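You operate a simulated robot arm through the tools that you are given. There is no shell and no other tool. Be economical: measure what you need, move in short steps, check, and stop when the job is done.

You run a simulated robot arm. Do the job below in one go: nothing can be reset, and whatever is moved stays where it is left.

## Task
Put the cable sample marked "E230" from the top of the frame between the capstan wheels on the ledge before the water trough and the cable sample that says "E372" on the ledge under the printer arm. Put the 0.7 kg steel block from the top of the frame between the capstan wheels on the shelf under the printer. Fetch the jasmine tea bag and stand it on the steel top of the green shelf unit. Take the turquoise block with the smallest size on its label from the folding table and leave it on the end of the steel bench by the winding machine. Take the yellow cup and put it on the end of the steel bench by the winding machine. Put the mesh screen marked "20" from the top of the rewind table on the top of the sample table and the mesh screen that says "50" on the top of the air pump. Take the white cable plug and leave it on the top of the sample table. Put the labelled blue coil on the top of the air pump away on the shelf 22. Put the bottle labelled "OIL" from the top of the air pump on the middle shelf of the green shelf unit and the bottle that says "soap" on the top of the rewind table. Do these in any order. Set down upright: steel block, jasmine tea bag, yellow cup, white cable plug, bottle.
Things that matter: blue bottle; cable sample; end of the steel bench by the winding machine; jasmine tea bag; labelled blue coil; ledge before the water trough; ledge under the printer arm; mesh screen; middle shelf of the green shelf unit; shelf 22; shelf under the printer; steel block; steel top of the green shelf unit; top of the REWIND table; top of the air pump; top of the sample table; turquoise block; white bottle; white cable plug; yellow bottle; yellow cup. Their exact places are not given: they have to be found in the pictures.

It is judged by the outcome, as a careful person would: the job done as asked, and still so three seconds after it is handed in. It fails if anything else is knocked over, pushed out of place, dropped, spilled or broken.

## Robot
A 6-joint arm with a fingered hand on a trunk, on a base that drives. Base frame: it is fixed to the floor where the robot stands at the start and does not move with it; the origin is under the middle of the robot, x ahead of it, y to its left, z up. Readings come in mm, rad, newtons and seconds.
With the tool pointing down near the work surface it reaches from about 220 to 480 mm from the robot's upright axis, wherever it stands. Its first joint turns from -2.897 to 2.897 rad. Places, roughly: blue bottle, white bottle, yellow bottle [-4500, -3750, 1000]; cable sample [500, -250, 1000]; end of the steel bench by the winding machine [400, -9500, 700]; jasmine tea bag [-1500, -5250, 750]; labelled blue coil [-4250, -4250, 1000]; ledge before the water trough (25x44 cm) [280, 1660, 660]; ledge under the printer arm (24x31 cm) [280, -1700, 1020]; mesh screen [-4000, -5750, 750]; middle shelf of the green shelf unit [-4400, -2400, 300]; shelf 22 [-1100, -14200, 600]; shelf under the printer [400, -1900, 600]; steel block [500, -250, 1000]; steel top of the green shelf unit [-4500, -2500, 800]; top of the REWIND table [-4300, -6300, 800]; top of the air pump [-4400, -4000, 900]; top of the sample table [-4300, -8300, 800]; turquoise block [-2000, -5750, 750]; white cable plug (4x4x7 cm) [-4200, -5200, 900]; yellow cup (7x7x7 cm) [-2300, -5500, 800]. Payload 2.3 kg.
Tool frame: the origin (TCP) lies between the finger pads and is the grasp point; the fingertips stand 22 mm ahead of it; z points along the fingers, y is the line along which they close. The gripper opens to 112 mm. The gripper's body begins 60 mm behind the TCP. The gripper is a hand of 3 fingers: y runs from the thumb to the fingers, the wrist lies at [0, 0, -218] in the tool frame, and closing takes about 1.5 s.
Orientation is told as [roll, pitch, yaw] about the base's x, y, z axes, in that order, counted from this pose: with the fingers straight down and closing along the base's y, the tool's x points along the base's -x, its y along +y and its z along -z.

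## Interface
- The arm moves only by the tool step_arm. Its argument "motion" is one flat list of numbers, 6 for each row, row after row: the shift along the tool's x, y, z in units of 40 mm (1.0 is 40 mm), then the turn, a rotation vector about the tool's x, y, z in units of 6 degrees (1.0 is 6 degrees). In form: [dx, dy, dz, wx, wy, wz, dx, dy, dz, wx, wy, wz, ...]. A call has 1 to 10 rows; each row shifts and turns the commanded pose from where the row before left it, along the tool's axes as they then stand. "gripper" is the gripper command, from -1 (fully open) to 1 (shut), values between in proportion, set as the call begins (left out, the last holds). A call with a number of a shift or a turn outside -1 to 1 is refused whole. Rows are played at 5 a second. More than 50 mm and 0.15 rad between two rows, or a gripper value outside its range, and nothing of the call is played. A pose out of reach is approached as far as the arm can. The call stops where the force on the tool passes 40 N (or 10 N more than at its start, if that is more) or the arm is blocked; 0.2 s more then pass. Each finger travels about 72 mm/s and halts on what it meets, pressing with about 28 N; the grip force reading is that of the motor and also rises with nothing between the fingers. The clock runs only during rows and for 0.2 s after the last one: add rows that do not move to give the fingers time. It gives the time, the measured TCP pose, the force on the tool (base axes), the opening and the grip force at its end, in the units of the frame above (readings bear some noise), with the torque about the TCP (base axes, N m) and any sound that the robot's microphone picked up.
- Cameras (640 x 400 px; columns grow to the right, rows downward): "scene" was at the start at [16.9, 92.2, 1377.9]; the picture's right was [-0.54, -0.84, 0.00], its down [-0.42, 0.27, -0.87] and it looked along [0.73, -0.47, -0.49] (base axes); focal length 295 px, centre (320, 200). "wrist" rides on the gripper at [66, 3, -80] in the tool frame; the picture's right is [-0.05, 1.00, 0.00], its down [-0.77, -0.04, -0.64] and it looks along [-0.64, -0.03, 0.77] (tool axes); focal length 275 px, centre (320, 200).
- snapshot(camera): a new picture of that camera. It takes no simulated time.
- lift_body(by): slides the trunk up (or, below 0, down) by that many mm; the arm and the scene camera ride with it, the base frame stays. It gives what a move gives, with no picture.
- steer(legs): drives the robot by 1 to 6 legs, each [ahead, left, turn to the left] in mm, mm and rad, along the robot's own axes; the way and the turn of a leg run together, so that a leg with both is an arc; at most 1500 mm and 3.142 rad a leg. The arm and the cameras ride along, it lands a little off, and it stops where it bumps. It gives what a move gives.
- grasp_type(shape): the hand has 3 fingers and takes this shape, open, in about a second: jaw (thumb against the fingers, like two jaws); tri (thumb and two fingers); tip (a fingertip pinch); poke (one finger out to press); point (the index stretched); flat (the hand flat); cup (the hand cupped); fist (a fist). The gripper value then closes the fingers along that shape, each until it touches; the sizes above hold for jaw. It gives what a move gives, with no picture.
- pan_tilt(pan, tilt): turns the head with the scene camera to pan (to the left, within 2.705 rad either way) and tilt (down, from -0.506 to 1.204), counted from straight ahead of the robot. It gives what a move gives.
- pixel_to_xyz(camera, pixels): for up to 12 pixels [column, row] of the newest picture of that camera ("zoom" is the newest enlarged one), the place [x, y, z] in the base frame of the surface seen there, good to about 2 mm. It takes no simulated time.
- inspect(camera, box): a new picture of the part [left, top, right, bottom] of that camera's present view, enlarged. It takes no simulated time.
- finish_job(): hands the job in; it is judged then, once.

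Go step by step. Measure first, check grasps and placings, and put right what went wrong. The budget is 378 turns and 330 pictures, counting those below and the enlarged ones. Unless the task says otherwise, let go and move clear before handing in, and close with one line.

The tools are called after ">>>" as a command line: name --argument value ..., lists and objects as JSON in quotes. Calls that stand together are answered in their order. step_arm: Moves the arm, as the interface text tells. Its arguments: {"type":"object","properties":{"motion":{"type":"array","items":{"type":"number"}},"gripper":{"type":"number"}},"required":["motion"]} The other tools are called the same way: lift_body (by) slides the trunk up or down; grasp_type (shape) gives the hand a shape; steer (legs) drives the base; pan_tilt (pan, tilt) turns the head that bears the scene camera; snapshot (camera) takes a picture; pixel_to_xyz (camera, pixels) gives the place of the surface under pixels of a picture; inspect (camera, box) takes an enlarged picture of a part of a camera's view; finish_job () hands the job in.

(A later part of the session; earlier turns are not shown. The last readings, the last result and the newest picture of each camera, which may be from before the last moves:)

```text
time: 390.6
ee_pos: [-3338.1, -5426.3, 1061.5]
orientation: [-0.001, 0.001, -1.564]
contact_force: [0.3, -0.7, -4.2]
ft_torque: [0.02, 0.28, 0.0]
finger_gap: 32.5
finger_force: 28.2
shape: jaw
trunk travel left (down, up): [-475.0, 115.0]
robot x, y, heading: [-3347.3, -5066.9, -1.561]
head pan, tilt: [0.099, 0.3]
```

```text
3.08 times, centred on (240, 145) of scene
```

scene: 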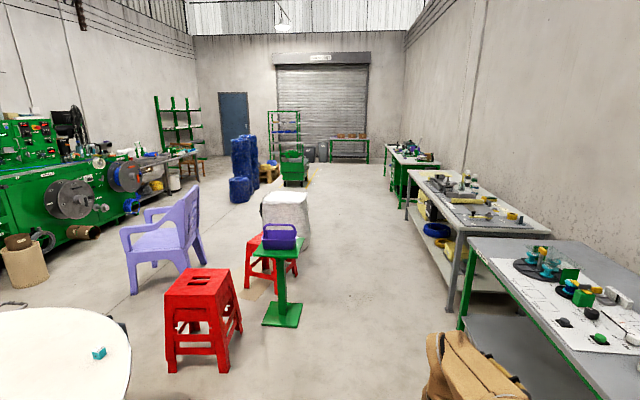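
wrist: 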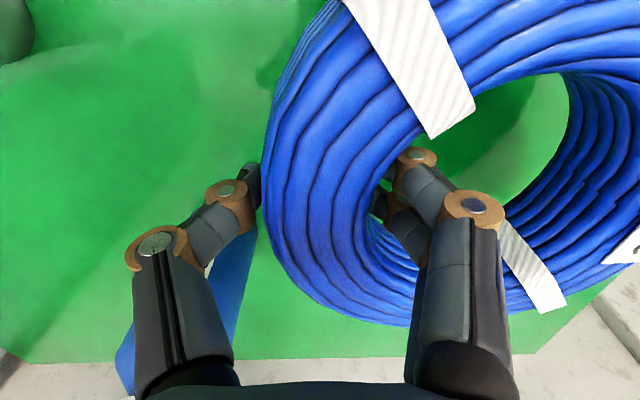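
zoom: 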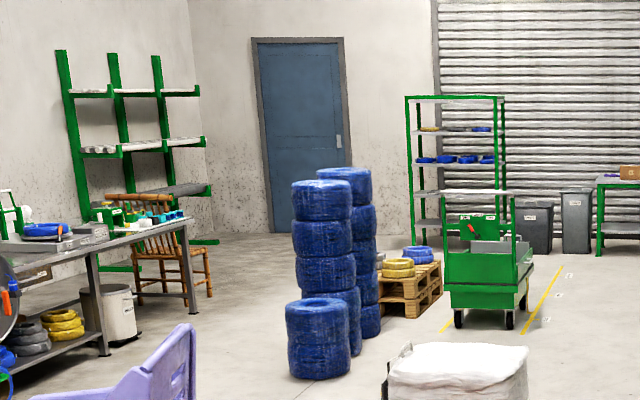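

The lane at x≈-3350 is clear (stand edge ≈-2950, tables ≈-3985). I will drive 6 m along it.

>>> steer --legs '[[0, 0, -0.01], [1500, 0, 0], [1500, 0, 0]]'

>>> steer --legs '[[1400, 0, 0], [1400, 0, 0]]'

>>> snapshot --camera "scene"

```text
time: 405.5
ee_pos: [-3430.4, -8451.9, 1059.1]
orientation: [0.0, 0.0, -1.621]
contact_force: [0.6, 0.7, -4.5]
ft_torque: [-0.02, 0.31, -0.02]
finger_gap: 32.4
finger_force: 28.0
shape: jaw
trunk travel left (down, up): [-475.0, 115.0]
robot x, y, heading: [-3419.0, -8086.6, -1.622]
head pan, tilt: [0.099, 0.3]
```

```text
time: 418.9
ee_pos: [-3595.9, -11210.9, 1060.2]
orientation: [-0.001, -0.001, -1.634]
contact_force: [-0.4, -0.8, -5.1]
ft_torque: [0.05, 0.31, 0.03]
finger_gap: 32.7
finger_force: 28.2
shape: jaw
trunk travel left (down, up): [-475.0, 115.0]
robot x, y, heading: [-3581.9, -10847.4, -1.628]
head pan, tilt: [0.099, 0.3]
```

```text
221 pictures are left
```

scene: 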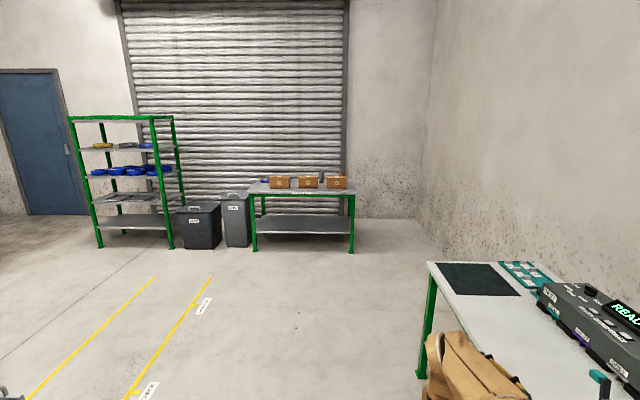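

I drifted to x≈-3580, still clear. I will straighten and inspect the rack at px (125,180).

>>> inspect --camera "scene" --box '[60, 100, 220, 260]'

>>> pixel_to_xyz --camera "scene" --pixels '[[125, 225], [125, 198], [130, 171], [130, 150], [98, 245], [170, 248], [200, 225], [5, 390]]'

```text
2.50 times, centred on (140, 180) of scene
```

zoom: 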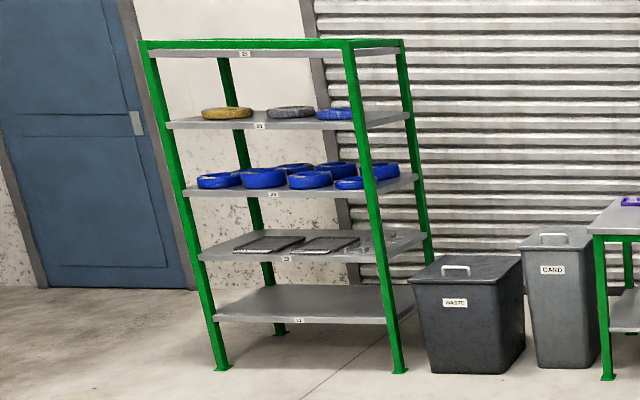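

```text
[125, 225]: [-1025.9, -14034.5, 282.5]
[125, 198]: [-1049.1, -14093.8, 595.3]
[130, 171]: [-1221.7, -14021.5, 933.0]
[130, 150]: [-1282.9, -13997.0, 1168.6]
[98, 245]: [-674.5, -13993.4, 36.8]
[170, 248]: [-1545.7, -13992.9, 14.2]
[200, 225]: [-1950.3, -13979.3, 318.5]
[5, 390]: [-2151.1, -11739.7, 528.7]
```

Shelf 22 (z≈595) has only ~300 mm headroom, so a vertical hand won't fit; I'll need to regrip the coil with the hand tilted ~45°. I will look at the nearby table on the right for a place to do that.

>>> pan_tilt --pan -0.7 --tilt 0.6

>>> snapshot --camera "scene"

>>> pixel_to_xyz --camera "zoom" --pixels '[[250, 243], [350, 243], [395, 245], [290, 262], [380, 262], [275, 195], [350, 188], [240, 238], [330, 262], [400, 232]]'

```text
time: 420.1
ee_pos: [-3597.3, -11213.1, 1061.1]
orientation: [0.001, -0.002, -1.636]
contact_force: [0.6, -0.4, -5.4]
ft_torque: [0.06, 0.29, 0.01]
finger_gap: 32.7
finger_force: 28.3
shape: jaw
trunk travel left (down, up): [-475.0, 115.0]
robot x, y, heading: [-3579.5, -10846.5, -1.632]
head pan, tilt: [-0.7, 0.6]
```

```text
219 pictures are left
```

scene: 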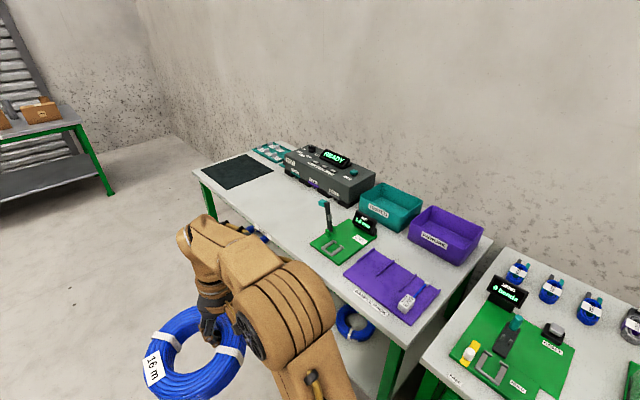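

```text
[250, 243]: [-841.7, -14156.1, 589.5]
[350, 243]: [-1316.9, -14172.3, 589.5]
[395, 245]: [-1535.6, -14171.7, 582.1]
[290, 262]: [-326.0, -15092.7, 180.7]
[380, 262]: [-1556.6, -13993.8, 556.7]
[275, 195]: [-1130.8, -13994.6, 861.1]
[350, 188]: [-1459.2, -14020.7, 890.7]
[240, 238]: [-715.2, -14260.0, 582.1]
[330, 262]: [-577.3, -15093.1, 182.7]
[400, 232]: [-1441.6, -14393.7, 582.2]
```

Shelf 22: z≈582, underside of shelf 23 ≈850. I will measure the free white area of this table for the regrip.

>>> pixel_to_xyz --camera "scene" --pixels '[[215, 190], [245, 215], [275, 235], [250, 195], [285, 205], [300, 230], [275, 180], [315, 210], [240, 155], [270, 168], [200, 172], [330, 270]]'

```text
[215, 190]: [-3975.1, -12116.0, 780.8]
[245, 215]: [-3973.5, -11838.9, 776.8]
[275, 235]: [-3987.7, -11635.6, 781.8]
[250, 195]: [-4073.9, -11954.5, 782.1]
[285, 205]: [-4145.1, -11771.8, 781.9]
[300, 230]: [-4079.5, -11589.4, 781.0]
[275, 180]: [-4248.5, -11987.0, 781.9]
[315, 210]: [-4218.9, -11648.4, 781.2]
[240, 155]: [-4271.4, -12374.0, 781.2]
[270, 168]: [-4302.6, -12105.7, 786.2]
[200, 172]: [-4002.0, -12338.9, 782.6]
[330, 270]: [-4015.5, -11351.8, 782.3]
```

There is a free area around (-4090,-11780). I will move away from the tables, turn to face -x, and go opposite that spot.

>>> steer --legs '[[0, 320, 0], [0, 0, -1.51], [0, 870, 0]]'

>>> pan_tilt --pan 0.1 --tilt 0.6

>>> snapshot --camera "scene"

```text
time: 430.1
ee_pos: [-3629.7, -11744.4, 1061.0]
orientation: [0.001, 0.0, 3.135]
contact_force: [-1.0, 0.1, -4.6]
ft_torque: [0.33, -0.01, -0.02]
finger_gap: 32.4
finger_force: 27.7
shape: jaw
trunk travel left (down, up): [-475.0, 115.0]
robot x, y, heading: [-3266.4, -11742.2, 3.133]
head pan, tilt: [-0.7, 0.6]
```

```text
time: 431.2
ee_pos: [-3628.3, -11745.1, 1060.7]
orientation: [0.001, 0.0, 3.135]
contact_force: [-0.1, 0.9, -5.0]
ft_torque: [0.29, -0.05, 0.01]
finger_gap: 32.6
finger_force: 28.1
shape: jaw
trunk travel left (down, up): [-475.0, 115.0]
robot x, y, heading: [-3265.9, -11738.8, 3.138]
head pan, tilt: [0.099, 0.6]
```

```text
218 pictures are left
```

scene: 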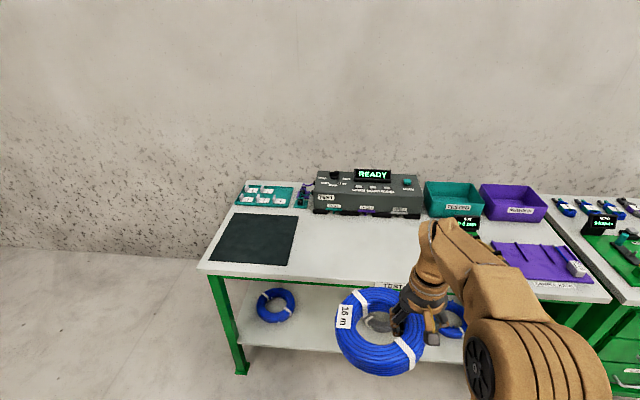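

The spot left of the arm is free. I will drive in 440 mm, lower the trunk, then set the coil down.

>>> steer --legs '[[440, 0, 0]]'

>>> lift_body --by -190

>>> step_arm --motion '[-0.5, 0, 0.4, 0, 0, 0, 0, 0, 0.6, 0, 0, 0, 0, 0, 0.4, 0, 0, 0]'

>>> snapshot --camera "wrist"

```text
time: 433.9
ee_pos: [-4064.7, -11742.7, 1060.3]
orientation: [-0.001, 0.0, 3.135]
contact_force: [0.0, 0.2, -4.8]
ft_torque: [0.28, -0.02, -0.03]
finger_gap: 32.4
finger_force: 28.3
shape: jaw
trunk travel left (down, up): [-475.0, 115.0]
robot x, y, heading: [-3698.8, -11739.9, 3.138]
head pan, tilt: [0.099, 0.6]
```

```text
time: 436.0
ee_pos: [-4065.2, -11741.9, 869.9]
orientation: [0.002, 0.0, 3.132]
contact_force: [0.2, -0.2, -4.6]
ft_torque: [0.29, -0.02, -0.03]
finger_gap: 32.3
finger_force: 27.7
shape: jaw
trunk travel left (down, up): [-285.0, 305.0]
robot x, y, heading: [-3702.1, -11740.5, 3.132]
head pan, tilt: [0.099, 0.6]
```

```text
time: 436.8
ee_pos: [-4084.4, -11743.6, 815.8]
orientation: [0.0, 0.0, 3.136]
contact_force: [0.6, 0.0, -2.2]
ft_torque: [-0.09, 0.01, 0.06]
finger_gap: 32.8
finger_force: 27.8
shape: jaw
trunk travel left (down, up): [-285.0, 305.0]
robot x, y, heading: [-3700.2, -11737.6, 3.137]
head pan, tilt: [0.099, 0.6]
```

```text
217 pictures are left
```

wrist: 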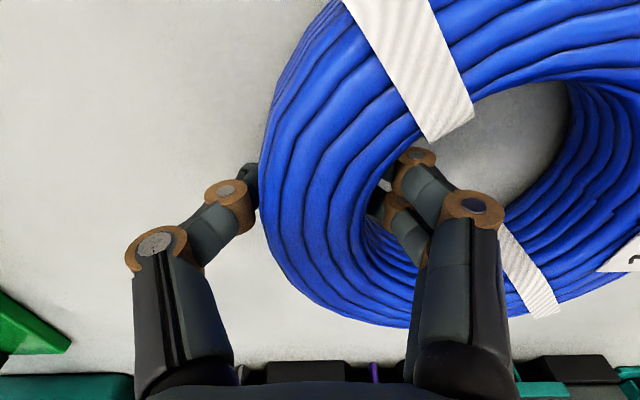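

The far side has just touched. I will lower 7 mm more and open.

>>> step_arm --motion '[0, 0, 0.1, 0, 0, 0, 0, 0, 0.07, 0, 0, 0]'

>>> step_arm --motion '[0, 0, 0, 0, 0, 0, 0, 0, 0, 0, 0, 0, 0, 0, 0, 0, 0, 0, 0, 0, 0, 0, 0, 0, 0, 0, 0, 0, 0, 0]' --gripper -0.7

>>> snapshot --camera "wrist"

```text
time: 437.4
ee_pos: [-4084.1, -11742.8, 809.0]
orientation: [0.0, 0.001, 3.135]
contact_force: [0.5, -0.8, -0.4]
ft_torque: [-0.31, 0.04, 0.03]
finger_gap: 33.0
finger_force: 27.7
shape: jaw
trunk travel left (down, up): [-285.0, 305.0]
robot x, y, heading: [-3695.4, -11738.4, 3.138]
head pan, tilt: [0.099, 0.6]
```

```text
time: 438.6
ee_pos: [-4083.4, -11740.4, 809.3]
orientation: [0.001, -0.001, 3.132]
contact_force: [0.0, -0.2, 0.2]
ft_torque: [0.01, -0.02, -0.01]
finger_gap: 95.1
finger_force: 0.1
shape: jaw
trunk travel left (down, up): [-285.0, 305.0]
robot x, y, heading: [-3701.3, -11739.0, 3.136]
head pan, tilt: [0.099, 0.6]
```

```text
216 pictures are left
```

wrist: 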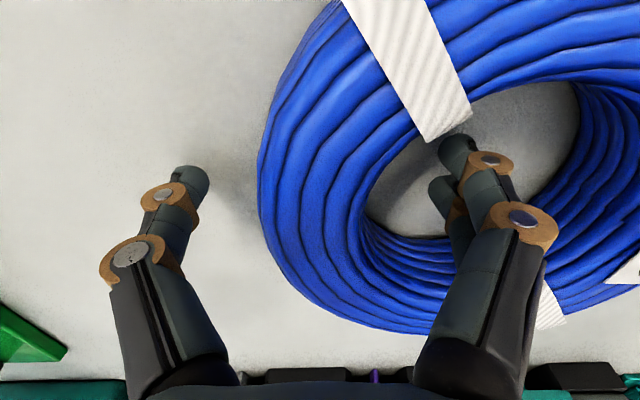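

Released; the coil lies flat. I will raise 9 mm and tilt the hand back 42° about the closing axis in place.

>>> step_arm --motion '[0, 0, -0.22, 0, 0, 0, 0, 0, 0, 0, -1, 0, 0, 0, 0, 0, -1, 0, 0, 0, 0, 0, -1, 0, 0, 0, 0, 0, -1, 0, 0, 0, 0, 0, -1, 0, 0, 0, 0, 0, -1, 0, 0, 0, 0, 0, -1, 0]'

>>> snapshot --camera "wrist"

>>> snapshot --camera "scene"

```text
time: 440.4
ee_pos: [-4083.5, -11744.7, 816.9]
orientation: [-0.002, -0.731, 3.135]
contact_force: [0.0, 0.1, 0.1]
ft_torque: [-0.01, 0.01, -0.03]
finger_gap: 95.1
finger_force: 0.1
shape: jaw
out of reach, approached as far as the arm can: row 7
trunk travel left (down, up): [-285.0, 305.0]
robot x, y, heading: [-3699.8, -11735.8, 3.135]
head pan, tilt: [0.099, 0.6]
```

```text
215 pictures are left
```

wrist: 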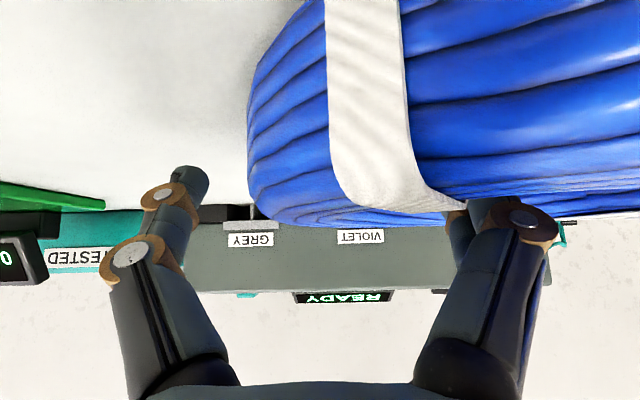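

```text
214 pictures are left
```

scene: 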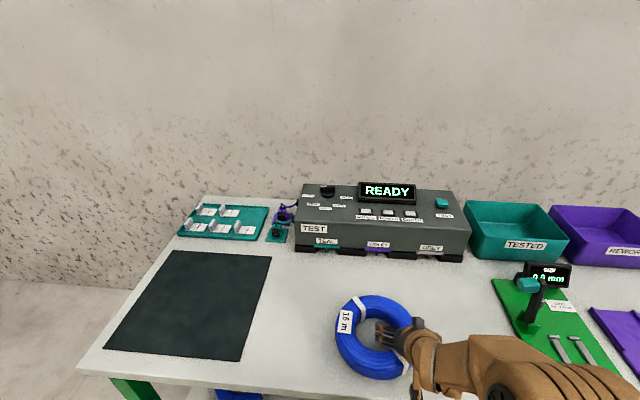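

The hand is tilted 42° with the fingers still in the hole. I will close and lift a little to test.

>>> step_arm --motion '[0, 0, 0, 0, 0, 0, 0, 0, 0, 0, 0, 0, 0, 0, 0, 0, 0, 0, 0, 0, 0, 0, 0, 0, 0, 0, 0, 0, 0, 0, 0, 0, 0, 0, 0, 0]' --gripper 1

>>> lift_body --by 60

>>> snapshot --camera "scene"

>>> snapshot --camera "wrist"

```text
time: 441.8
ee_pos: [-4083.2, -11745.1, 817.3]
orientation: [0.001, -0.733, 3.134]
contact_force: [0.7, 0.3, -0.1]
ft_torque: [-0.01, -0.04, 0.11]
finger_gap: 28.4
finger_force: 28.1
shape: jaw
trunk travel left (down, up): [-285.0, 305.0]
robot x, y, heading: [-3700.7, -11740.9, 3.138]
head pan, tilt: [0.099, 0.6]
```

```text
time: 442.8
ee_pos: [-4083.3, -11745.5, 877.1]
orientation: [-0.002, -0.73, 3.135]
contact_force: [0.0, 0.7, -4.3]
ft_torque: [0.29, -0.04, -0.01]
finger_gap: 28.0
finger_force: 28.4
shape: jaw
trunk travel left (down, up): [-345.0, 245.0]
robot x, y, heading: [-3703.3, -11740.1, 3.136]
head pan, tilt: [0.099, 0.6]
```

```text
213 pictures are left
```

scene: 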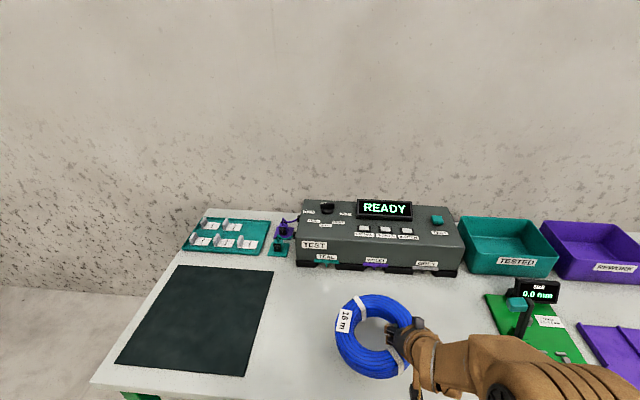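

```text
212 pictures are left
```

wrist: 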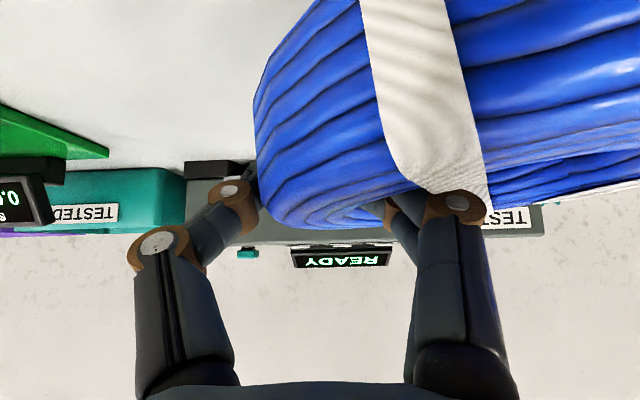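

The coil is held flat with the hand tilted. I will drive to the front of the rack.

>>> steer --legs '[[-500, 0, 0], [0, 0, 1.575], [1450, 0, 0], [0, 1450, 0]]'

>>> pan_tilt --pan 0.2 --tilt 0.4

>>> snapshot --camera "scene"

```text
time: 463.3
ee_pos: [-1694.2, -13548.4, 876.7]
orientation: [0.0, -0.731, -1.538]
contact_force: [-0.1, -0.1, -4.6]
ft_torque: [0.02, 0.29, -0.02]
finger_gap: 27.6
finger_force: 27.8
shape: jaw
trunk travel left (down, up): [-345.0, 245.0]
robot x, y, heading: [-1717.8, -13164.5, -1.534]
head pan, tilt: [0.099, 0.6]
```

```text
time: 464.0
ee_pos: [-1695.3, -13548.0, 877.2]
orientation: [-0.002, -0.732, -1.539]
contact_force: [0.0, 0.6, -4.6]
ft_torque: [0.05, 0.26, -0.01]
finger_gap: 28.0
finger_force: 28.0
shape: jaw
trunk travel left (down, up): [-345.0, 245.0]
robot x, y, heading: [-1718.8, -13165.3, -1.538]
head pan, tilt: [0.201, 0.4]
```

```text
211 pictures are left
```

scene: 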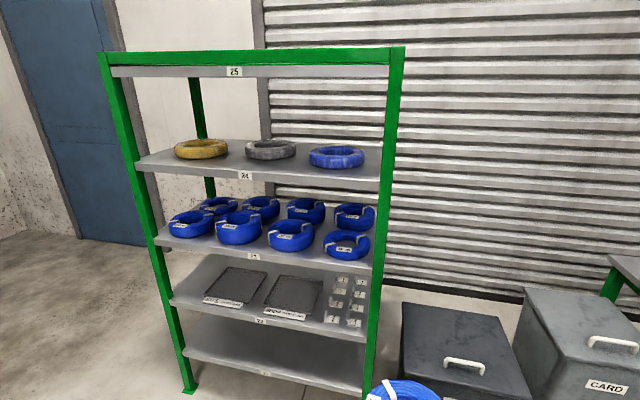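

>>> inspect --camera "scene" --box '[140, 180, 400, 345]'

>>> pixel_to_xyz --camera "zoom" --pixels '[[290, 345], [130, 300], [95, 295], [170, 300], [275, 325], [300, 300], [470, 330], [520, 395], [240, 190], [230, 220], [440, 320], [540, 385]]'

```text
2.42 times, centred on (270, 262) of scene
```

zoom: 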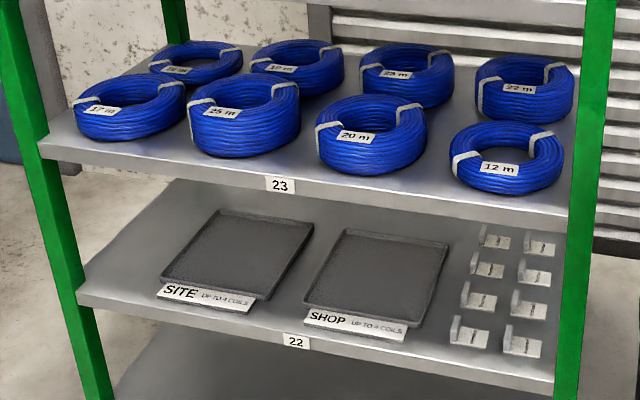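

```text
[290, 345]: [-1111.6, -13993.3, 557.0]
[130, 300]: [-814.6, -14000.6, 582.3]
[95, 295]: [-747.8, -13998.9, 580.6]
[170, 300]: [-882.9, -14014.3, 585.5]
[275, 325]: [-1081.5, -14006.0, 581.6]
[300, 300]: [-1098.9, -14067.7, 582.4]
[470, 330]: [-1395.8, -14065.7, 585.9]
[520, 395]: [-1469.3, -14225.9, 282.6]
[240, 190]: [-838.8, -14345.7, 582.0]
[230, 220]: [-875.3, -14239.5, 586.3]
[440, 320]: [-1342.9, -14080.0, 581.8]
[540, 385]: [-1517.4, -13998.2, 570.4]
```

Shelf 22 carries two trays, "SITE" and "SHOP". I will read those labels and the small clips more closely.

>>> inspect --camera "scene" --box '[195, 260, 375, 335]'

>>> snapshot --camera "wrist"

```text
3.56 times, centred on (285, 298) of scene
```

zoom: 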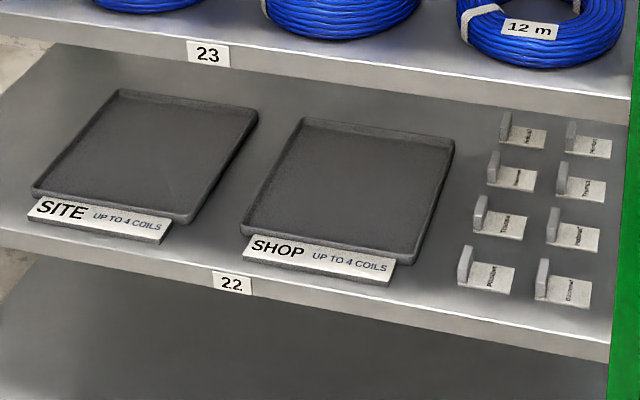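

```text
208 pictures are left
```

wrist: 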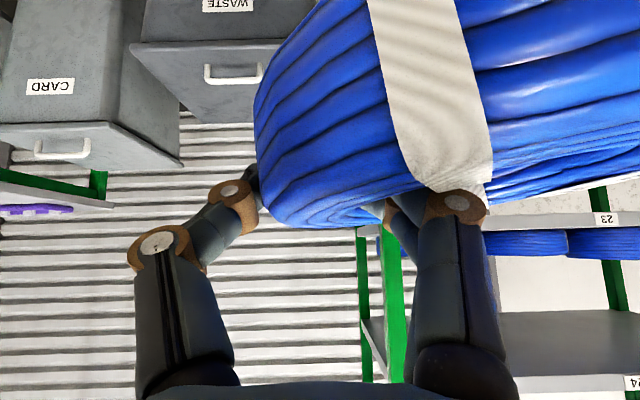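

>>> pixel_to_xyz --camera "zoom" --pixels '[[30, 190], [116, 92], [5, 220], [20, 130], [60, 60], [255, 110], [245, 225], [302, 122], [450, 145], [600, 300]]'

>>> pixel_to_xyz --camera "scene" --pixels '[[172, 298], [200, 258], [215, 255], [165, 262], [185, 280], [240, 262], [160, 255]]'

```text
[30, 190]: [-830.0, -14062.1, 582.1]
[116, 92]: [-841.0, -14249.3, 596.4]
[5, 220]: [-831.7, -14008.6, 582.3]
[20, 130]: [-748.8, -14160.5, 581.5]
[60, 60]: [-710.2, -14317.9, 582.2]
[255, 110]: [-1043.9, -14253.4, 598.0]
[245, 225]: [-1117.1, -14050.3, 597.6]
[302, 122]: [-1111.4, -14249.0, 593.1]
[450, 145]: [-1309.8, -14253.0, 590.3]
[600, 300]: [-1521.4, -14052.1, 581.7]
```

```text
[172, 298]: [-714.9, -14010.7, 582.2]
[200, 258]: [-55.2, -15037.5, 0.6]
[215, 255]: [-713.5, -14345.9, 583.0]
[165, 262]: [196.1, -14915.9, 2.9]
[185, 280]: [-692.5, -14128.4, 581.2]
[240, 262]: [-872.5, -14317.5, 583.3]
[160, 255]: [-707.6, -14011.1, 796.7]
```

The SITE tray (x -838…-1044, y -14055…-14250) fits the coil (Ø180), so I will set it there. To keep the base off the rack I test extending the arm 45 mm forward first.

>>> steer --legs '[[0, 700, -0.034]]'

>>> step_arm --motion '[-0.42, 0, 0.38, 0, 0, 0, -0.42, 0, 0.38, 0, 0, 0]'

```text
time: 467.8
ee_pos: [-1025.9, -13533.4, 875.8]
orientation: [-0.001, -0.731, -1.563]
contact_force: [-0.1, 1.3, -6.0]
ft_torque: [0.01, 0.3, 0.01]
finger_gap: 27.7
finger_force: 28.0
shape: jaw
trunk travel left (down, up): [-345.0, 245.0]
robot x, y, heading: [-1039.2, -13150.1, -1.558]
head pan, tilt: [0.201, 0.4]
```

```text
time: 468.4
ee_pos: [-1025.1, -13579.8, 876.3]
orientation: [-0.001, -0.732, -1.562]
contact_force: [-0.2, 0.3, -4.3]
ft_torque: [0.04, 0.24, -0.02]
finger_gap: 27.9
finger_force: 28.2
shape: jaw
trunk travel left (down, up): [-345.0, 245.0]
robot x, y, heading: [-1037.0, -13147.4, -1.563]
head pan, tilt: [0.201, 0.4]
```

Reach 432 works. I will check the arm's silhouette over the hand against shelf 23's lip by viewing the arm.

>>> pan_tilt --pan -0.1 --tilt 0.9

>>> snapshot --camera "scene"

```text
time: 469.3
ee_pos: [-1025.5, -13579.3, 877.2]
orientation: [-0.002, -0.731, -1.561]
contact_force: [0.5, 0.6, -4.3]
ft_torque: [0.04, 0.26, 0.01]
finger_gap: 27.6
finger_force: 28.3
shape: jaw
trunk travel left (down, up): [-345.0, 245.0]
robot x, y, heading: [-1035.8, -13147.5, -1.562]
head pan, tilt: [-0.099, 0.901]
```

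```text
207 pictures are left
```

scene: 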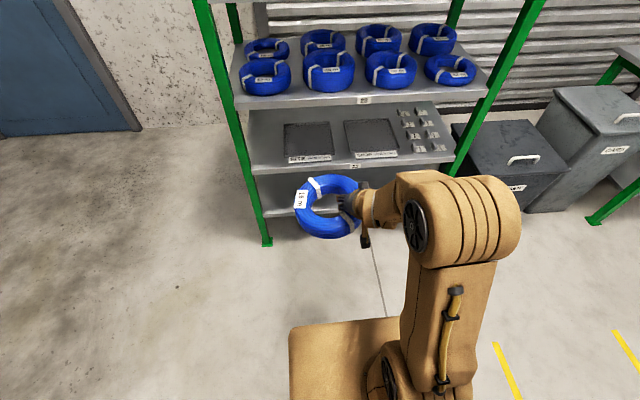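

>>> pixel_to_xyz --camera "scene" --pixels '[[365, 205], [380, 195], [395, 185], [405, 178], [430, 175], [460, 180], [445, 195], [360, 100], [350, 105], [350, 160], [410, 172]]'

```text
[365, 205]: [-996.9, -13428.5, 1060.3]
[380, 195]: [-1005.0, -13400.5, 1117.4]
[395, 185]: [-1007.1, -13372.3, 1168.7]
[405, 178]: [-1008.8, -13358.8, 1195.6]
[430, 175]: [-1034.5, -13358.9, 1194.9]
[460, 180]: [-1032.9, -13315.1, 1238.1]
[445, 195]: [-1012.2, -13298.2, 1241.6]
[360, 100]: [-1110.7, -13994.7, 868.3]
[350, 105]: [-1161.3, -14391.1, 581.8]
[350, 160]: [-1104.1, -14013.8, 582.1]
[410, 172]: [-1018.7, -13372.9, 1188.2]
```

The arm's silhouette passes about 18 mm in front of the lip at the final pose – feasible. I will lower the trunk to TCP z≈640, align x, and drive forward in two parts.

>>> lift_body --by -234

>>> steer --legs '[[0, 24, -0.009], [380, 0, 0]]'

>>> pan_tilt --pan 0.0 --tilt 0.6

>>> snapshot --camera "scene"

```text
time: 471.7
ee_pos: [-1025.8, -13579.7, 643.7]
orientation: [-0.002, -0.731, -1.561]
contact_force: [-1.1, 0.6, -4.4]
ft_torque: [0.06, 0.31, 0.04]
finger_gap: 27.6
finger_force: 27.8
shape: jaw
trunk travel left (down, up): [-111.0, 479.0]
robot x, y, heading: [-1037.4, -13153.5, -1.562]
head pan, tilt: [-0.099, 0.901]
```

```text
time: 474.5
ee_pos: [-1004.1, -13955.1, 642.8]
orientation: [-0.002, -0.73, -1.57]
contact_force: [-0.1, 0.5, -5.4]
ft_torque: [0.07, 0.3, 0.05]
finger_gap: 27.8
finger_force: 28.1
shape: jaw
trunk travel left (down, up): [-111.0, 479.0]
robot x, y, heading: [-1010.7, -13525.5, -1.563]
head pan, tilt: [-0.099, 0.901]
```

```text
time: 475.3
ee_pos: [-1004.9, -13955.4, 642.5]
orientation: [-0.002, -0.731, -1.57]
contact_force: [0.5, -0.6, -4.3]
ft_torque: [0.05, 0.24, -0.01]
finger_gap: 27.8
finger_force: 27.5
shape: jaw
trunk travel left (down, up): [-111.0, 479.0]
robot x, y, heading: [-1013.3, -13526.7, -1.575]
head pan, tilt: [0.0, 0.6]
```

```text
206 pictures are left
```

scene: 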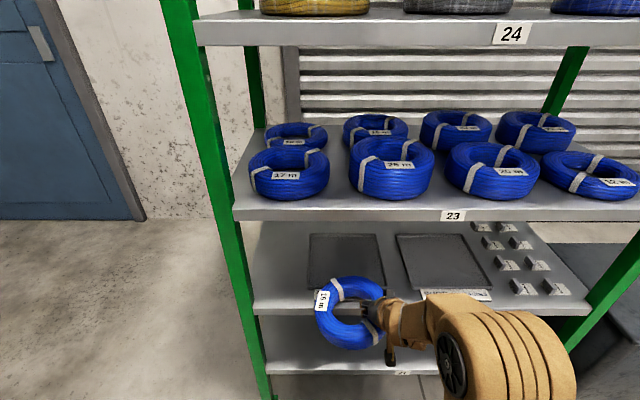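

I will measure the lip bottom and the tray corners once more, then continue.

>>> pixel_to_xyz --camera "scene" --pixels '[[350, 218], [350, 220], [350, 212], [312, 238], [310, 285], [378, 238], [345, 262], [395, 262]]'

```text
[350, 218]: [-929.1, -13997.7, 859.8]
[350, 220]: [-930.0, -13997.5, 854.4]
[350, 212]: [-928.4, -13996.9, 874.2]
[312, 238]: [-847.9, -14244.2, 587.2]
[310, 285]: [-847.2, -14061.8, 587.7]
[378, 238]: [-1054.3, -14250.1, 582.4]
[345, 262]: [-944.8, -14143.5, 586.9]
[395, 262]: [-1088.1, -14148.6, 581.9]
```

Tray floor z≈587, lip bottom ≈853. I will drive 172 mm further.

>>> steer --legs '[[172, 0, 0]]'

>>> snapshot --camera "scene"

>>> snapshot --camera "wrist"

```text
time: 476.8
ee_pos: [-1004.6, -14126.1, 642.1]
orientation: [-0.003, -0.731, -1.571]
contact_force: [0.0, -0.6, -4.9]
ft_torque: [0.03, 0.26, -0.05]
finger_gap: 28.0
finger_force: 28.2
shape: jaw
trunk travel left (down, up): [-111.0, 479.0]
robot x, y, heading: [-1014.2, -13694.9, -1.568]
head pan, tilt: [0.0, 0.6]
```

```text
205 pictures are left
```

scene: 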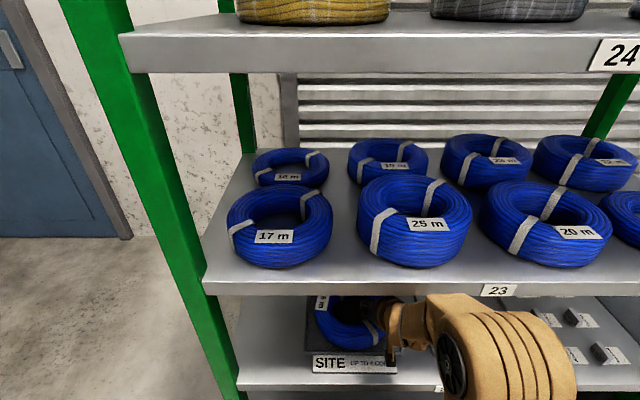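

```text
204 pictures are left
```

wrist: 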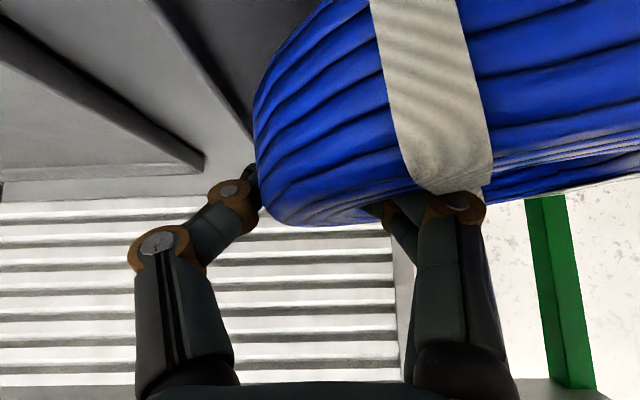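

I will move forward 24 mm and down 18 mm in small rows.

>>> step_arm --motion '[-0.22, 0, 0.2, 0, 0, 0, -0.22, 0, 0.2, 0, 0, 0, 0.13, 0, 0.15, 0, 0, 0, 0.1, 0, 0.11, 0, 0, 0]'

>>> snapshot --camera "scene"

```text
time: 477.8
ee_pos: [-1004.6, -14147.1, 632.3]
orientation: [-0.001, -0.737, -1.572]
contact_force: [-0.5, 0.0, -1.3]
ft_torque: [0.03, -0.05, 0.02]
finger_gap: 27.9
finger_force: 27.9
shape: jaw
trunk travel left (down, up): [-111.0, 479.0]
robot x, y, heading: [-1010.4, -13697.1, -1.566]
head pan, tilt: [0.0, 0.6]
```

```text
203 pictures are left
```

scene: 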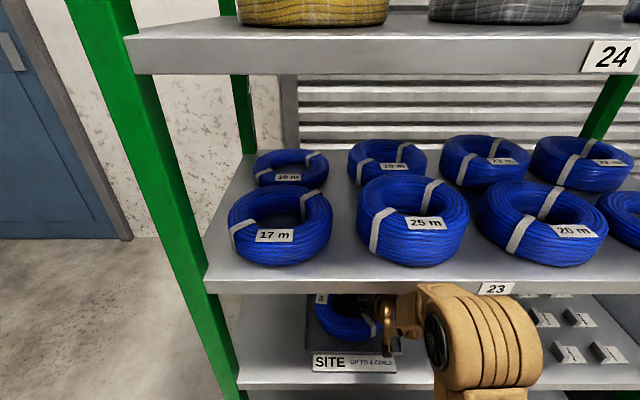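

The far side has touched (force −1.3 N). I will go down another ~8 mm.

>>> step_arm --motion '[0.07, 0, 0.075, 0, 0, 0, 0.07, 0, 0.075, 0, 0, 0, 0, 0, 0, 0, 0, 0]'

>>> snapshot --camera "wrist"

>>> inspect --camera "scene" --box '[280, 270, 460, 400]'

```text
time: 478.6
ee_pos: [-1003.2, -14148.6, 621.4]
orientation: [0.002, -0.735, -1.571]
contact_force: [-0.7, 1.3, 5.5]
ft_torque: [-0.06, -0.28, -0.05]
finger_gap: 28.4
finger_force: 28.2
shape: jaw
trunk travel left (down, up): [-111.0, 479.0]
robot x, y, heading: [-1015.3, -13700.0, -1.568]
head pan, tilt: [0.0, 0.6]
```

```text
202 pictures are left
```

wrist: 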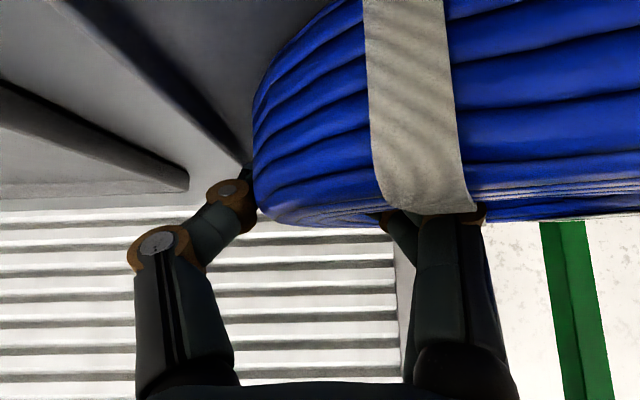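

```text
3.08 times, centred on (370, 335) of scene
```

zoom: 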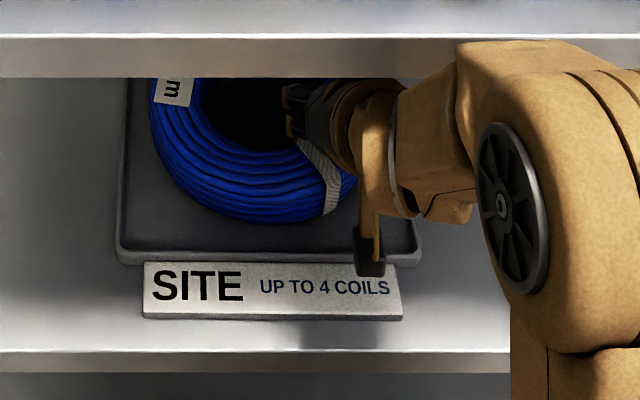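

The coil rests flat in the tray (+5.5 N). I will open moderately and withdraw along the hand's axis.

>>> step_arm --motion '[0, 0, 0, 0, 0, 0, 0, 0, 0, 0, 0, 0, 0, 0, 0, 0, 0, 0, 0, 0, 0, 0, 0, 0]' --gripper -0.3

>>> step_arm --motion '[0, 0, -0.4, 0, 0, 0, 0, 0, -0.5, 0, 0, 0, 0, 0, -0.5, 0, 0, 0, 0, 0, -0.5, 0, 0, 0, 0, 0, -0.4, 0, 0, 0]'

>>> snapshot --camera "scene"

```text
time: 479.6
ee_pos: [-1003.2, -14148.2, 620.1]
orientation: [-0.001, -0.732, -1.569]
contact_force: [-0.1, 1.1, 0.6]
ft_torque: [0.02, 0.02, -0.01]
finger_gap: 72.3
finger_force: 0.1
shape: jaw
trunk travel left (down, up): [-111.0, 479.0]
robot x, y, heading: [-1009.9, -13695.3, -1.567]
head pan, tilt: [0.0, 0.6]
```

```text
time: 480.8
ee_pos: [-1004.5, -14090.4, 683.0]
orientation: [-0.004, -0.733, -1.571]
contact_force: [0.1, -0.3, 0.2]
ft_torque: [0.01, 0.02, 0.0]
finger_gap: 72.2
finger_force: 0.1
shape: jaw
out of reach, approached as far as the arm can: row 5
trunk travel left (down, up): [-111.0, 479.0]
robot x, y, heading: [-1012.6, -13700.6, -1.571]
head pan, tilt: [0.0, 0.6]
```

```text
200 pictures are left
```

scene: 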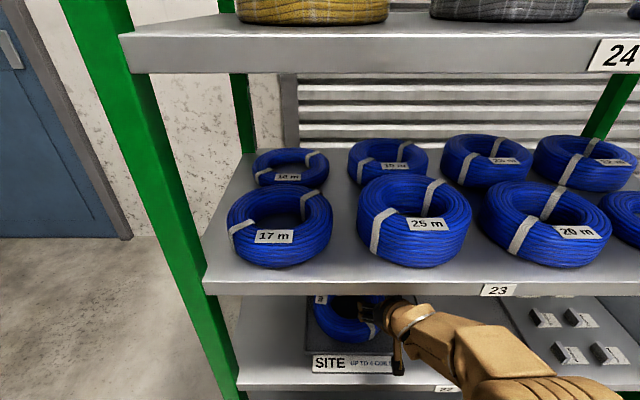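

The hand is clear above the coil. I will back out, untilt the hand, and check the coil before leaving.

>>> steer --legs '[[-350, 0, 0]]'

>>> step_arm --motion '[0, 0, 0, 0, 1, 0, 0, 0, 0, 0, 1, 0, 0, 0, 0, 0, 1, 0, 0, 0, 0, 0, 1, 0, 0, 0, 0, 0, 1, 0, 0, 0, 0, 0, 1, 0, 0, 0, 0, 0, 1, 0]'

>>> snapshot --camera "scene"

```text
time: 483.1
ee_pos: [-1006.3, -13730.9, 684.5]
orientation: [-0.002, -0.732, -1.579]
contact_force: [0.5, 0.6, -0.1]
ft_torque: [0.04, -0.02, 0.0]
finger_gap: 72.9
finger_force: 0.0
shape: jaw
trunk travel left (down, up): [-111.0, 479.0]
robot x, y, heading: [-1013.6, -13338.7, -1.574]
head pan, tilt: [0.0, 0.6]
```

```text
time: 484.7
ee_pos: [-982.2, -13734.8, 680.9]
orientation: [0.083, -0.107, -1.513]
contact_force: [-0.6, 0.4, -0.2]
ft_torque: [0.0, 0.02, -0.02]
finger_gap: 72.6
finger_force: 0.1
shape: jaw
out of reach, approached as far as the arm can: row 1, 2, 3
trunk travel left (down, up): [-111.0, 479.0]
robot x, y, heading: [-1008.0, -13338.8, -1.574]
head pan, tilt: [0.0, 0.6]
```

```text
199 pictures are left
```

scene: 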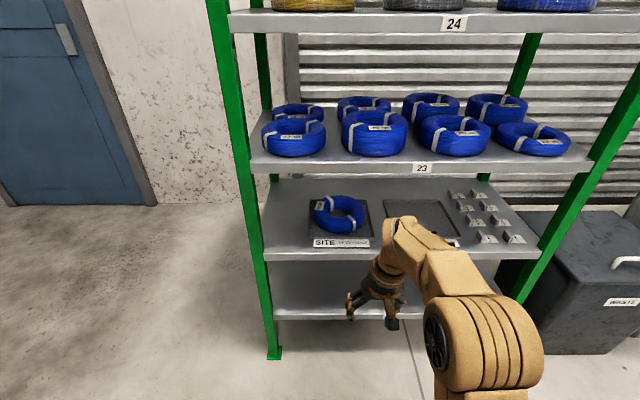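

The coil lies in the tray on shelf 22. I will correct the hand's residual rotation, then travel back towards the rewind table.

>>> step_arm --motion '[0, 0, -0.3, 0.79, 0.5, 0.5, 0, 0, -0.3, 0, 0.52, 0.05]' --gripper -1

>>> steer --legs '[[0, -1200, 0], [0, -1130, 0], [0, 0, -1.571]]'

>>> lift_body --by 270

```text
time: 485.3
ee_pos: [-982.8, -13733.4, 705.6]
orientation: [0.004, 0.001, -1.569]
contact_force: [-0.2, 0.4, -1.1]
ft_torque: [0.03, -0.01, 0.03]
finger_gap: 111.9
finger_force: 0.1
shape: jaw
trunk travel left (down, up): [-111.0, 479.0]
robot x, y, heading: [-1015.1, -13337.1, -1.578]
head pan, tilt: [0.0, 0.6]
```

```text
time: 500.6
ee_pos: [-3749.1, -13360.1, 704.9]
orientation: [0.007, 0.0, -3.121]
contact_force: [0.6, -1.1, -0.4]
ft_torque: [0.01, -0.02, 0.0]
finger_gap: 111.9
finger_force: 0.1
shape: jaw
trunk travel left (down, up): [-111.0, 479.0]
robot x, y, heading: [-3350.9, -13326.8, -3.13]
head pan, tilt: [0.0, 0.6]
```

```text
time: 503.4
ee_pos: [-3750.7, -13360.7, 974.8]
orientation: [0.007, 0.001, -3.12]
contact_force: [0.5, -0.6, -0.4]
ft_torque: [0.03, 0.0, -0.03]
finger_gap: 111.6
finger_force: 0.1
shape: jaw
trunk travel left (down, up): [-381.0, 209.0]
robot x, y, heading: [-3354.6, -13321.7, -3.129]
head pan, tilt: [0.0, 0.6]
```

I will drive right (+y) along the corridor to the sample table and look at it.

>>> steer --legs '[[0, -1400, -0.012], [0, -1400, 0], [0, -1400, 0]]'

>>> steer --legs '[[0, -700, 0]]'

>>> snapshot --camera "scene"

```text
time: 523.5
ee_pos: [-3691.3, -9130.5, 975.1]
orientation: [0.009, 0.0, 3.105]
contact_force: [0.0, -0.3, -0.3]
ft_torque: [0.02, -0.03, -0.03]
finger_gap: 111.8
finger_force: 0.1
shape: jaw
trunk travel left (down, up): [-381.0, 209.0]
robot x, y, heading: [-3291.3, -9119.0, 3.096]
head pan, tilt: [0.0, 0.6]
```

```text
time: 527.4
ee_pos: [-3656.7, -8425.5, 975.3]
orientation: [0.009, -0.001, 3.095]
contact_force: [-0.2, -0.1, 0.4]
ft_torque: [0.0, -0.01, 0.0]
finger_gap: 112.0
finger_force: 0.1
shape: jaw
trunk travel left (down, up): [-381.0, 209.0]
robot x, y, heading: [-3259.5, -8418.8, 3.087]
head pan, tilt: [0.0, 0.6]
```

```text
198 pictures are left
```

scene: 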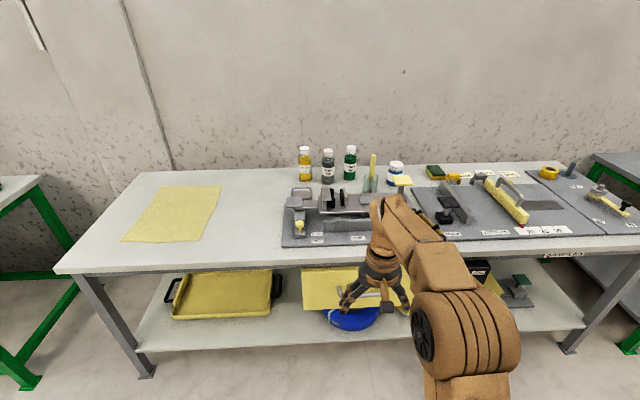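

The sample table has free white surface around px (250,205). I will measure it and read the table label.

>>> pixel_to_xyz --camera "scene" --pixels '[[245, 230], [240, 190], [275, 245], [205, 255], [70, 268], [282, 235], [222, 190], [205, 235], [255, 175], [120, 240]]'

>>> inspect --camera "scene" --box '[220, 140, 600, 270]'

```text
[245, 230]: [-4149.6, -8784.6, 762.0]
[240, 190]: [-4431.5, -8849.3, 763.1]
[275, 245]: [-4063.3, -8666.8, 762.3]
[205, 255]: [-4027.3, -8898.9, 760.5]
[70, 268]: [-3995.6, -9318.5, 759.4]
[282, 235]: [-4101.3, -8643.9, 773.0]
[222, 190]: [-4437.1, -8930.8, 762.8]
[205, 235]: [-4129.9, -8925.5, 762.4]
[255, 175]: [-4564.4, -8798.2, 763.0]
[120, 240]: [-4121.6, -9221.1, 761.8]
```

```text
1.68 times, centred on (410, 205) of scene
```

zoom: 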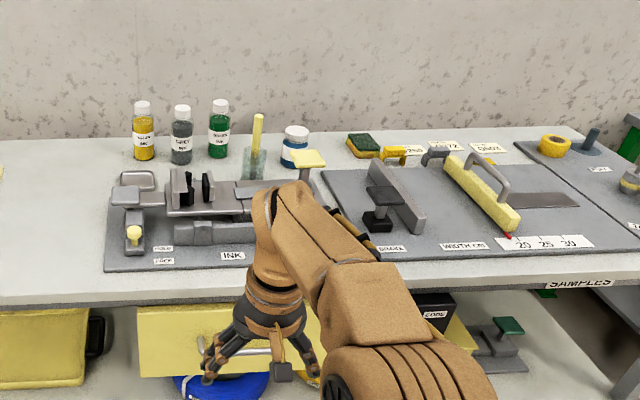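

It is the SAMPLES table: z≈762, free area x -4020…-4450, y -8660…-8900. Now I fetch screen 20 at (-4068,-5766).

>>> steer --legs '[[0, 0, 0.054], [0, -1300, 0], [0, -1340, 0.02]]'

>>> snapshot --camera "scene"

```text
time: 540.7
ee_pos: [-3678.2, -5804.2, 975.4]
orientation: [0.007, 0.001, -3.114]
contact_force: [0.0, 0.0, 0.0]
ft_torque: [-0.01, 0.04, 0.01]
finger_gap: 111.9
finger_force: 0.1
shape: jaw
trunk travel left (down, up): [-381.0, 209.0]
robot x, y, heading: [-3284.9, -5766.1, -3.123]
head pan, tilt: [0.0, 0.6]
```

```text
196 pictures are left
```

scene: 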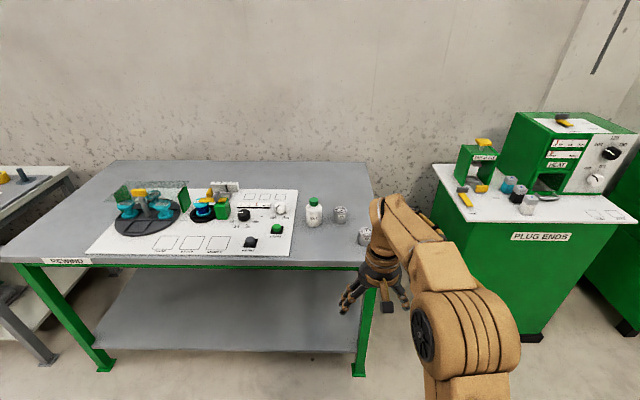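

SOAP and the screens are in place. I will straighten, align with screen 20 and drive in.

>>> steer --legs '[[0, -32, -0.019], [370, 0, 0]]'

>>> snapshot --camera "wrist"

```text
time: 543.5
ee_pos: [-4051.9, -5763.9, 975.3]
orientation: [0.008, 0.002, -3.135]
contact_force: [0.3, 0.3, 0.1]
ft_torque: [0.01, -0.01, -0.05]
finger_gap: 111.9
finger_force: 0.1
shape: jaw
trunk travel left (down, up): [-381.0, 209.0]
robot x, y, heading: [-3659.3, -5735.1, 3.135]
head pan, tilt: [0.0, 0.6]
```

```text
195 pictures are left
```

wrist: 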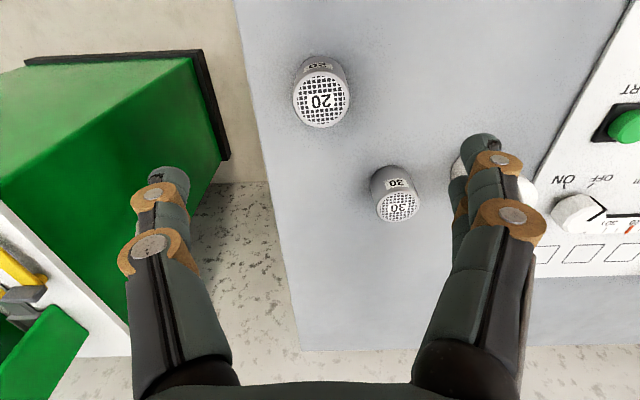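

>>> pixel_to_xyz --camera "wrist" --pixels '[[321, 102], [295, 100], [349, 100], [321, 82], [322, 125], [395, 205], [175, 70]]'

```text
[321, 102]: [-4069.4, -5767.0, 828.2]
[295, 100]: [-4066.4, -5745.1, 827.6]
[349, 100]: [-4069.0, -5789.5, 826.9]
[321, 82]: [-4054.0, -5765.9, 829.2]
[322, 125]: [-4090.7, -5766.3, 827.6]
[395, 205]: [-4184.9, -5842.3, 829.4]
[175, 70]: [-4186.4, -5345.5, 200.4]
```

Screen 20 is centred at (-4070,-5767). I will move over it and descend to z≈811.

>>> step_arm --motion '[-0.45, 0.07, 0.5, 0.07, 0, 0, 0, 0, 0.9, 0, 0, 0, 0, 0, 0.9, 0, 0, 0, 0, 0, 0.9, 0, 0, 0, 0, 0, 0.6, 0, 0, 0, 0, 0, 0.3, 0, 0, 0]' --gripper -0.4

>>> snapshot --camera "wrist"

```text
time: 544.9
ee_pos: [-4070.0, -5768.1, 811.8]
orientation: [0.0, 0.001, -3.135]
contact_force: [0.4, 0.1, -0.7]
ft_torque: [-0.01, 0.03, -0.01]
finger_gap: 78.6
finger_force: 0.1
shape: jaw
trunk travel left (down, up): [-381.0, 209.0]
robot x, y, heading: [-3660.0, -5731.2, 3.137]
head pan, tilt: [0.0, 0.6]
```

```text
194 pictures are left
```

wrist: 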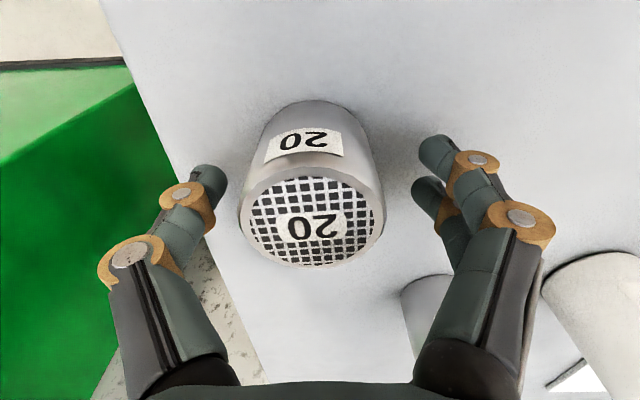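

Centred. I will close, lift, back off and drive to the SAMPLES table.

>>> step_arm --motion '[0, 0, 0, 0, 0, 0, 0, 0, 0, 0, 0, 0, 0, 0, 0, 0, 0, 0, 0, 0, 0, 0, 0, 0, 0, 0, 0, 0, 0, 0]' --gripper 1

>>> step_arm --motion '[0, 0, -0.4, 0, 0, 0, 0, 0, -0.9, 0, 0, 0, 0, 0, -0.9, 0, 0, 0, 0, 0, -0.9, 0, 0, 0, 0, 0, -0.9, 0, 0, 0]'

>>> snapshot --camera "wrist"

>>> steer --legs '[[-360, 0, 0], [0, 1500, 0], [0, 1480, 0]]'

```text
time: 546.1
ee_pos: [-4069.7, -5767.2, 810.2]
orientation: [-0.001, -0.001, -3.135]
contact_force: [1.0, -0.3, 0.6]
ft_torque: [0.01, 0.04, 0.01]
finger_gap: 40.0
finger_force: 27.5
shape: jaw
trunk travel left (down, up): [-381.0, 209.0]
robot x, y, heading: [-3652.9, -5729.0, 3.139]
head pan, tilt: [0.0, 0.6]
```

```text
time: 547.3
ee_pos: [-4069.4, -5767.9, 970.9]
orientation: [0.0, 0.001, -3.135]
contact_force: [-0.4, -0.3, -1.7]
ft_torque: [0.01, -0.01, -0.01]
finger_gap: 39.7
finger_force: 28.3
shape: jaw
trunk travel left (down, up): [-381.0, 209.0]
robot x, y, heading: [-3655.2, -5735.2, 3.143]
head pan, tilt: [0.0, 0.6]
```

```text
193 pictures are left
```

wrist: 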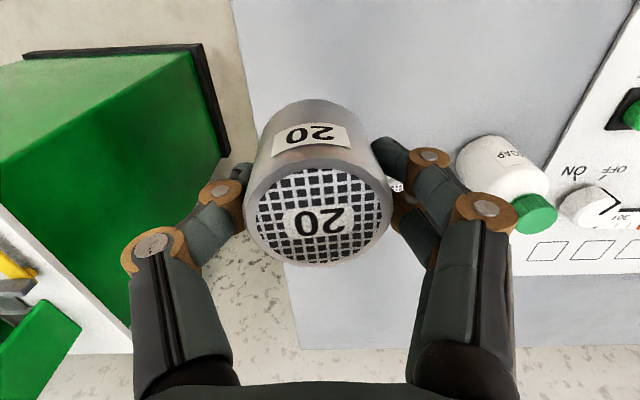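

```text
time: 563.5
ee_pos: [-3782.5, -8723.3, 969.6]
orientation: [-0.003, 0.0, 3.105]
contact_force: [0.6, 0.2, -0.6]
ft_torque: [-0.03, 0.01, 0.0]
finger_gap: 39.9
finger_force: 27.9
shape: jaw
trunk travel left (down, up): [-381.0, 209.0]
robot x, y, heading: [-3364.9, -8705.9, 3.093]
head pan, tilt: [0.0, 0.6]
```

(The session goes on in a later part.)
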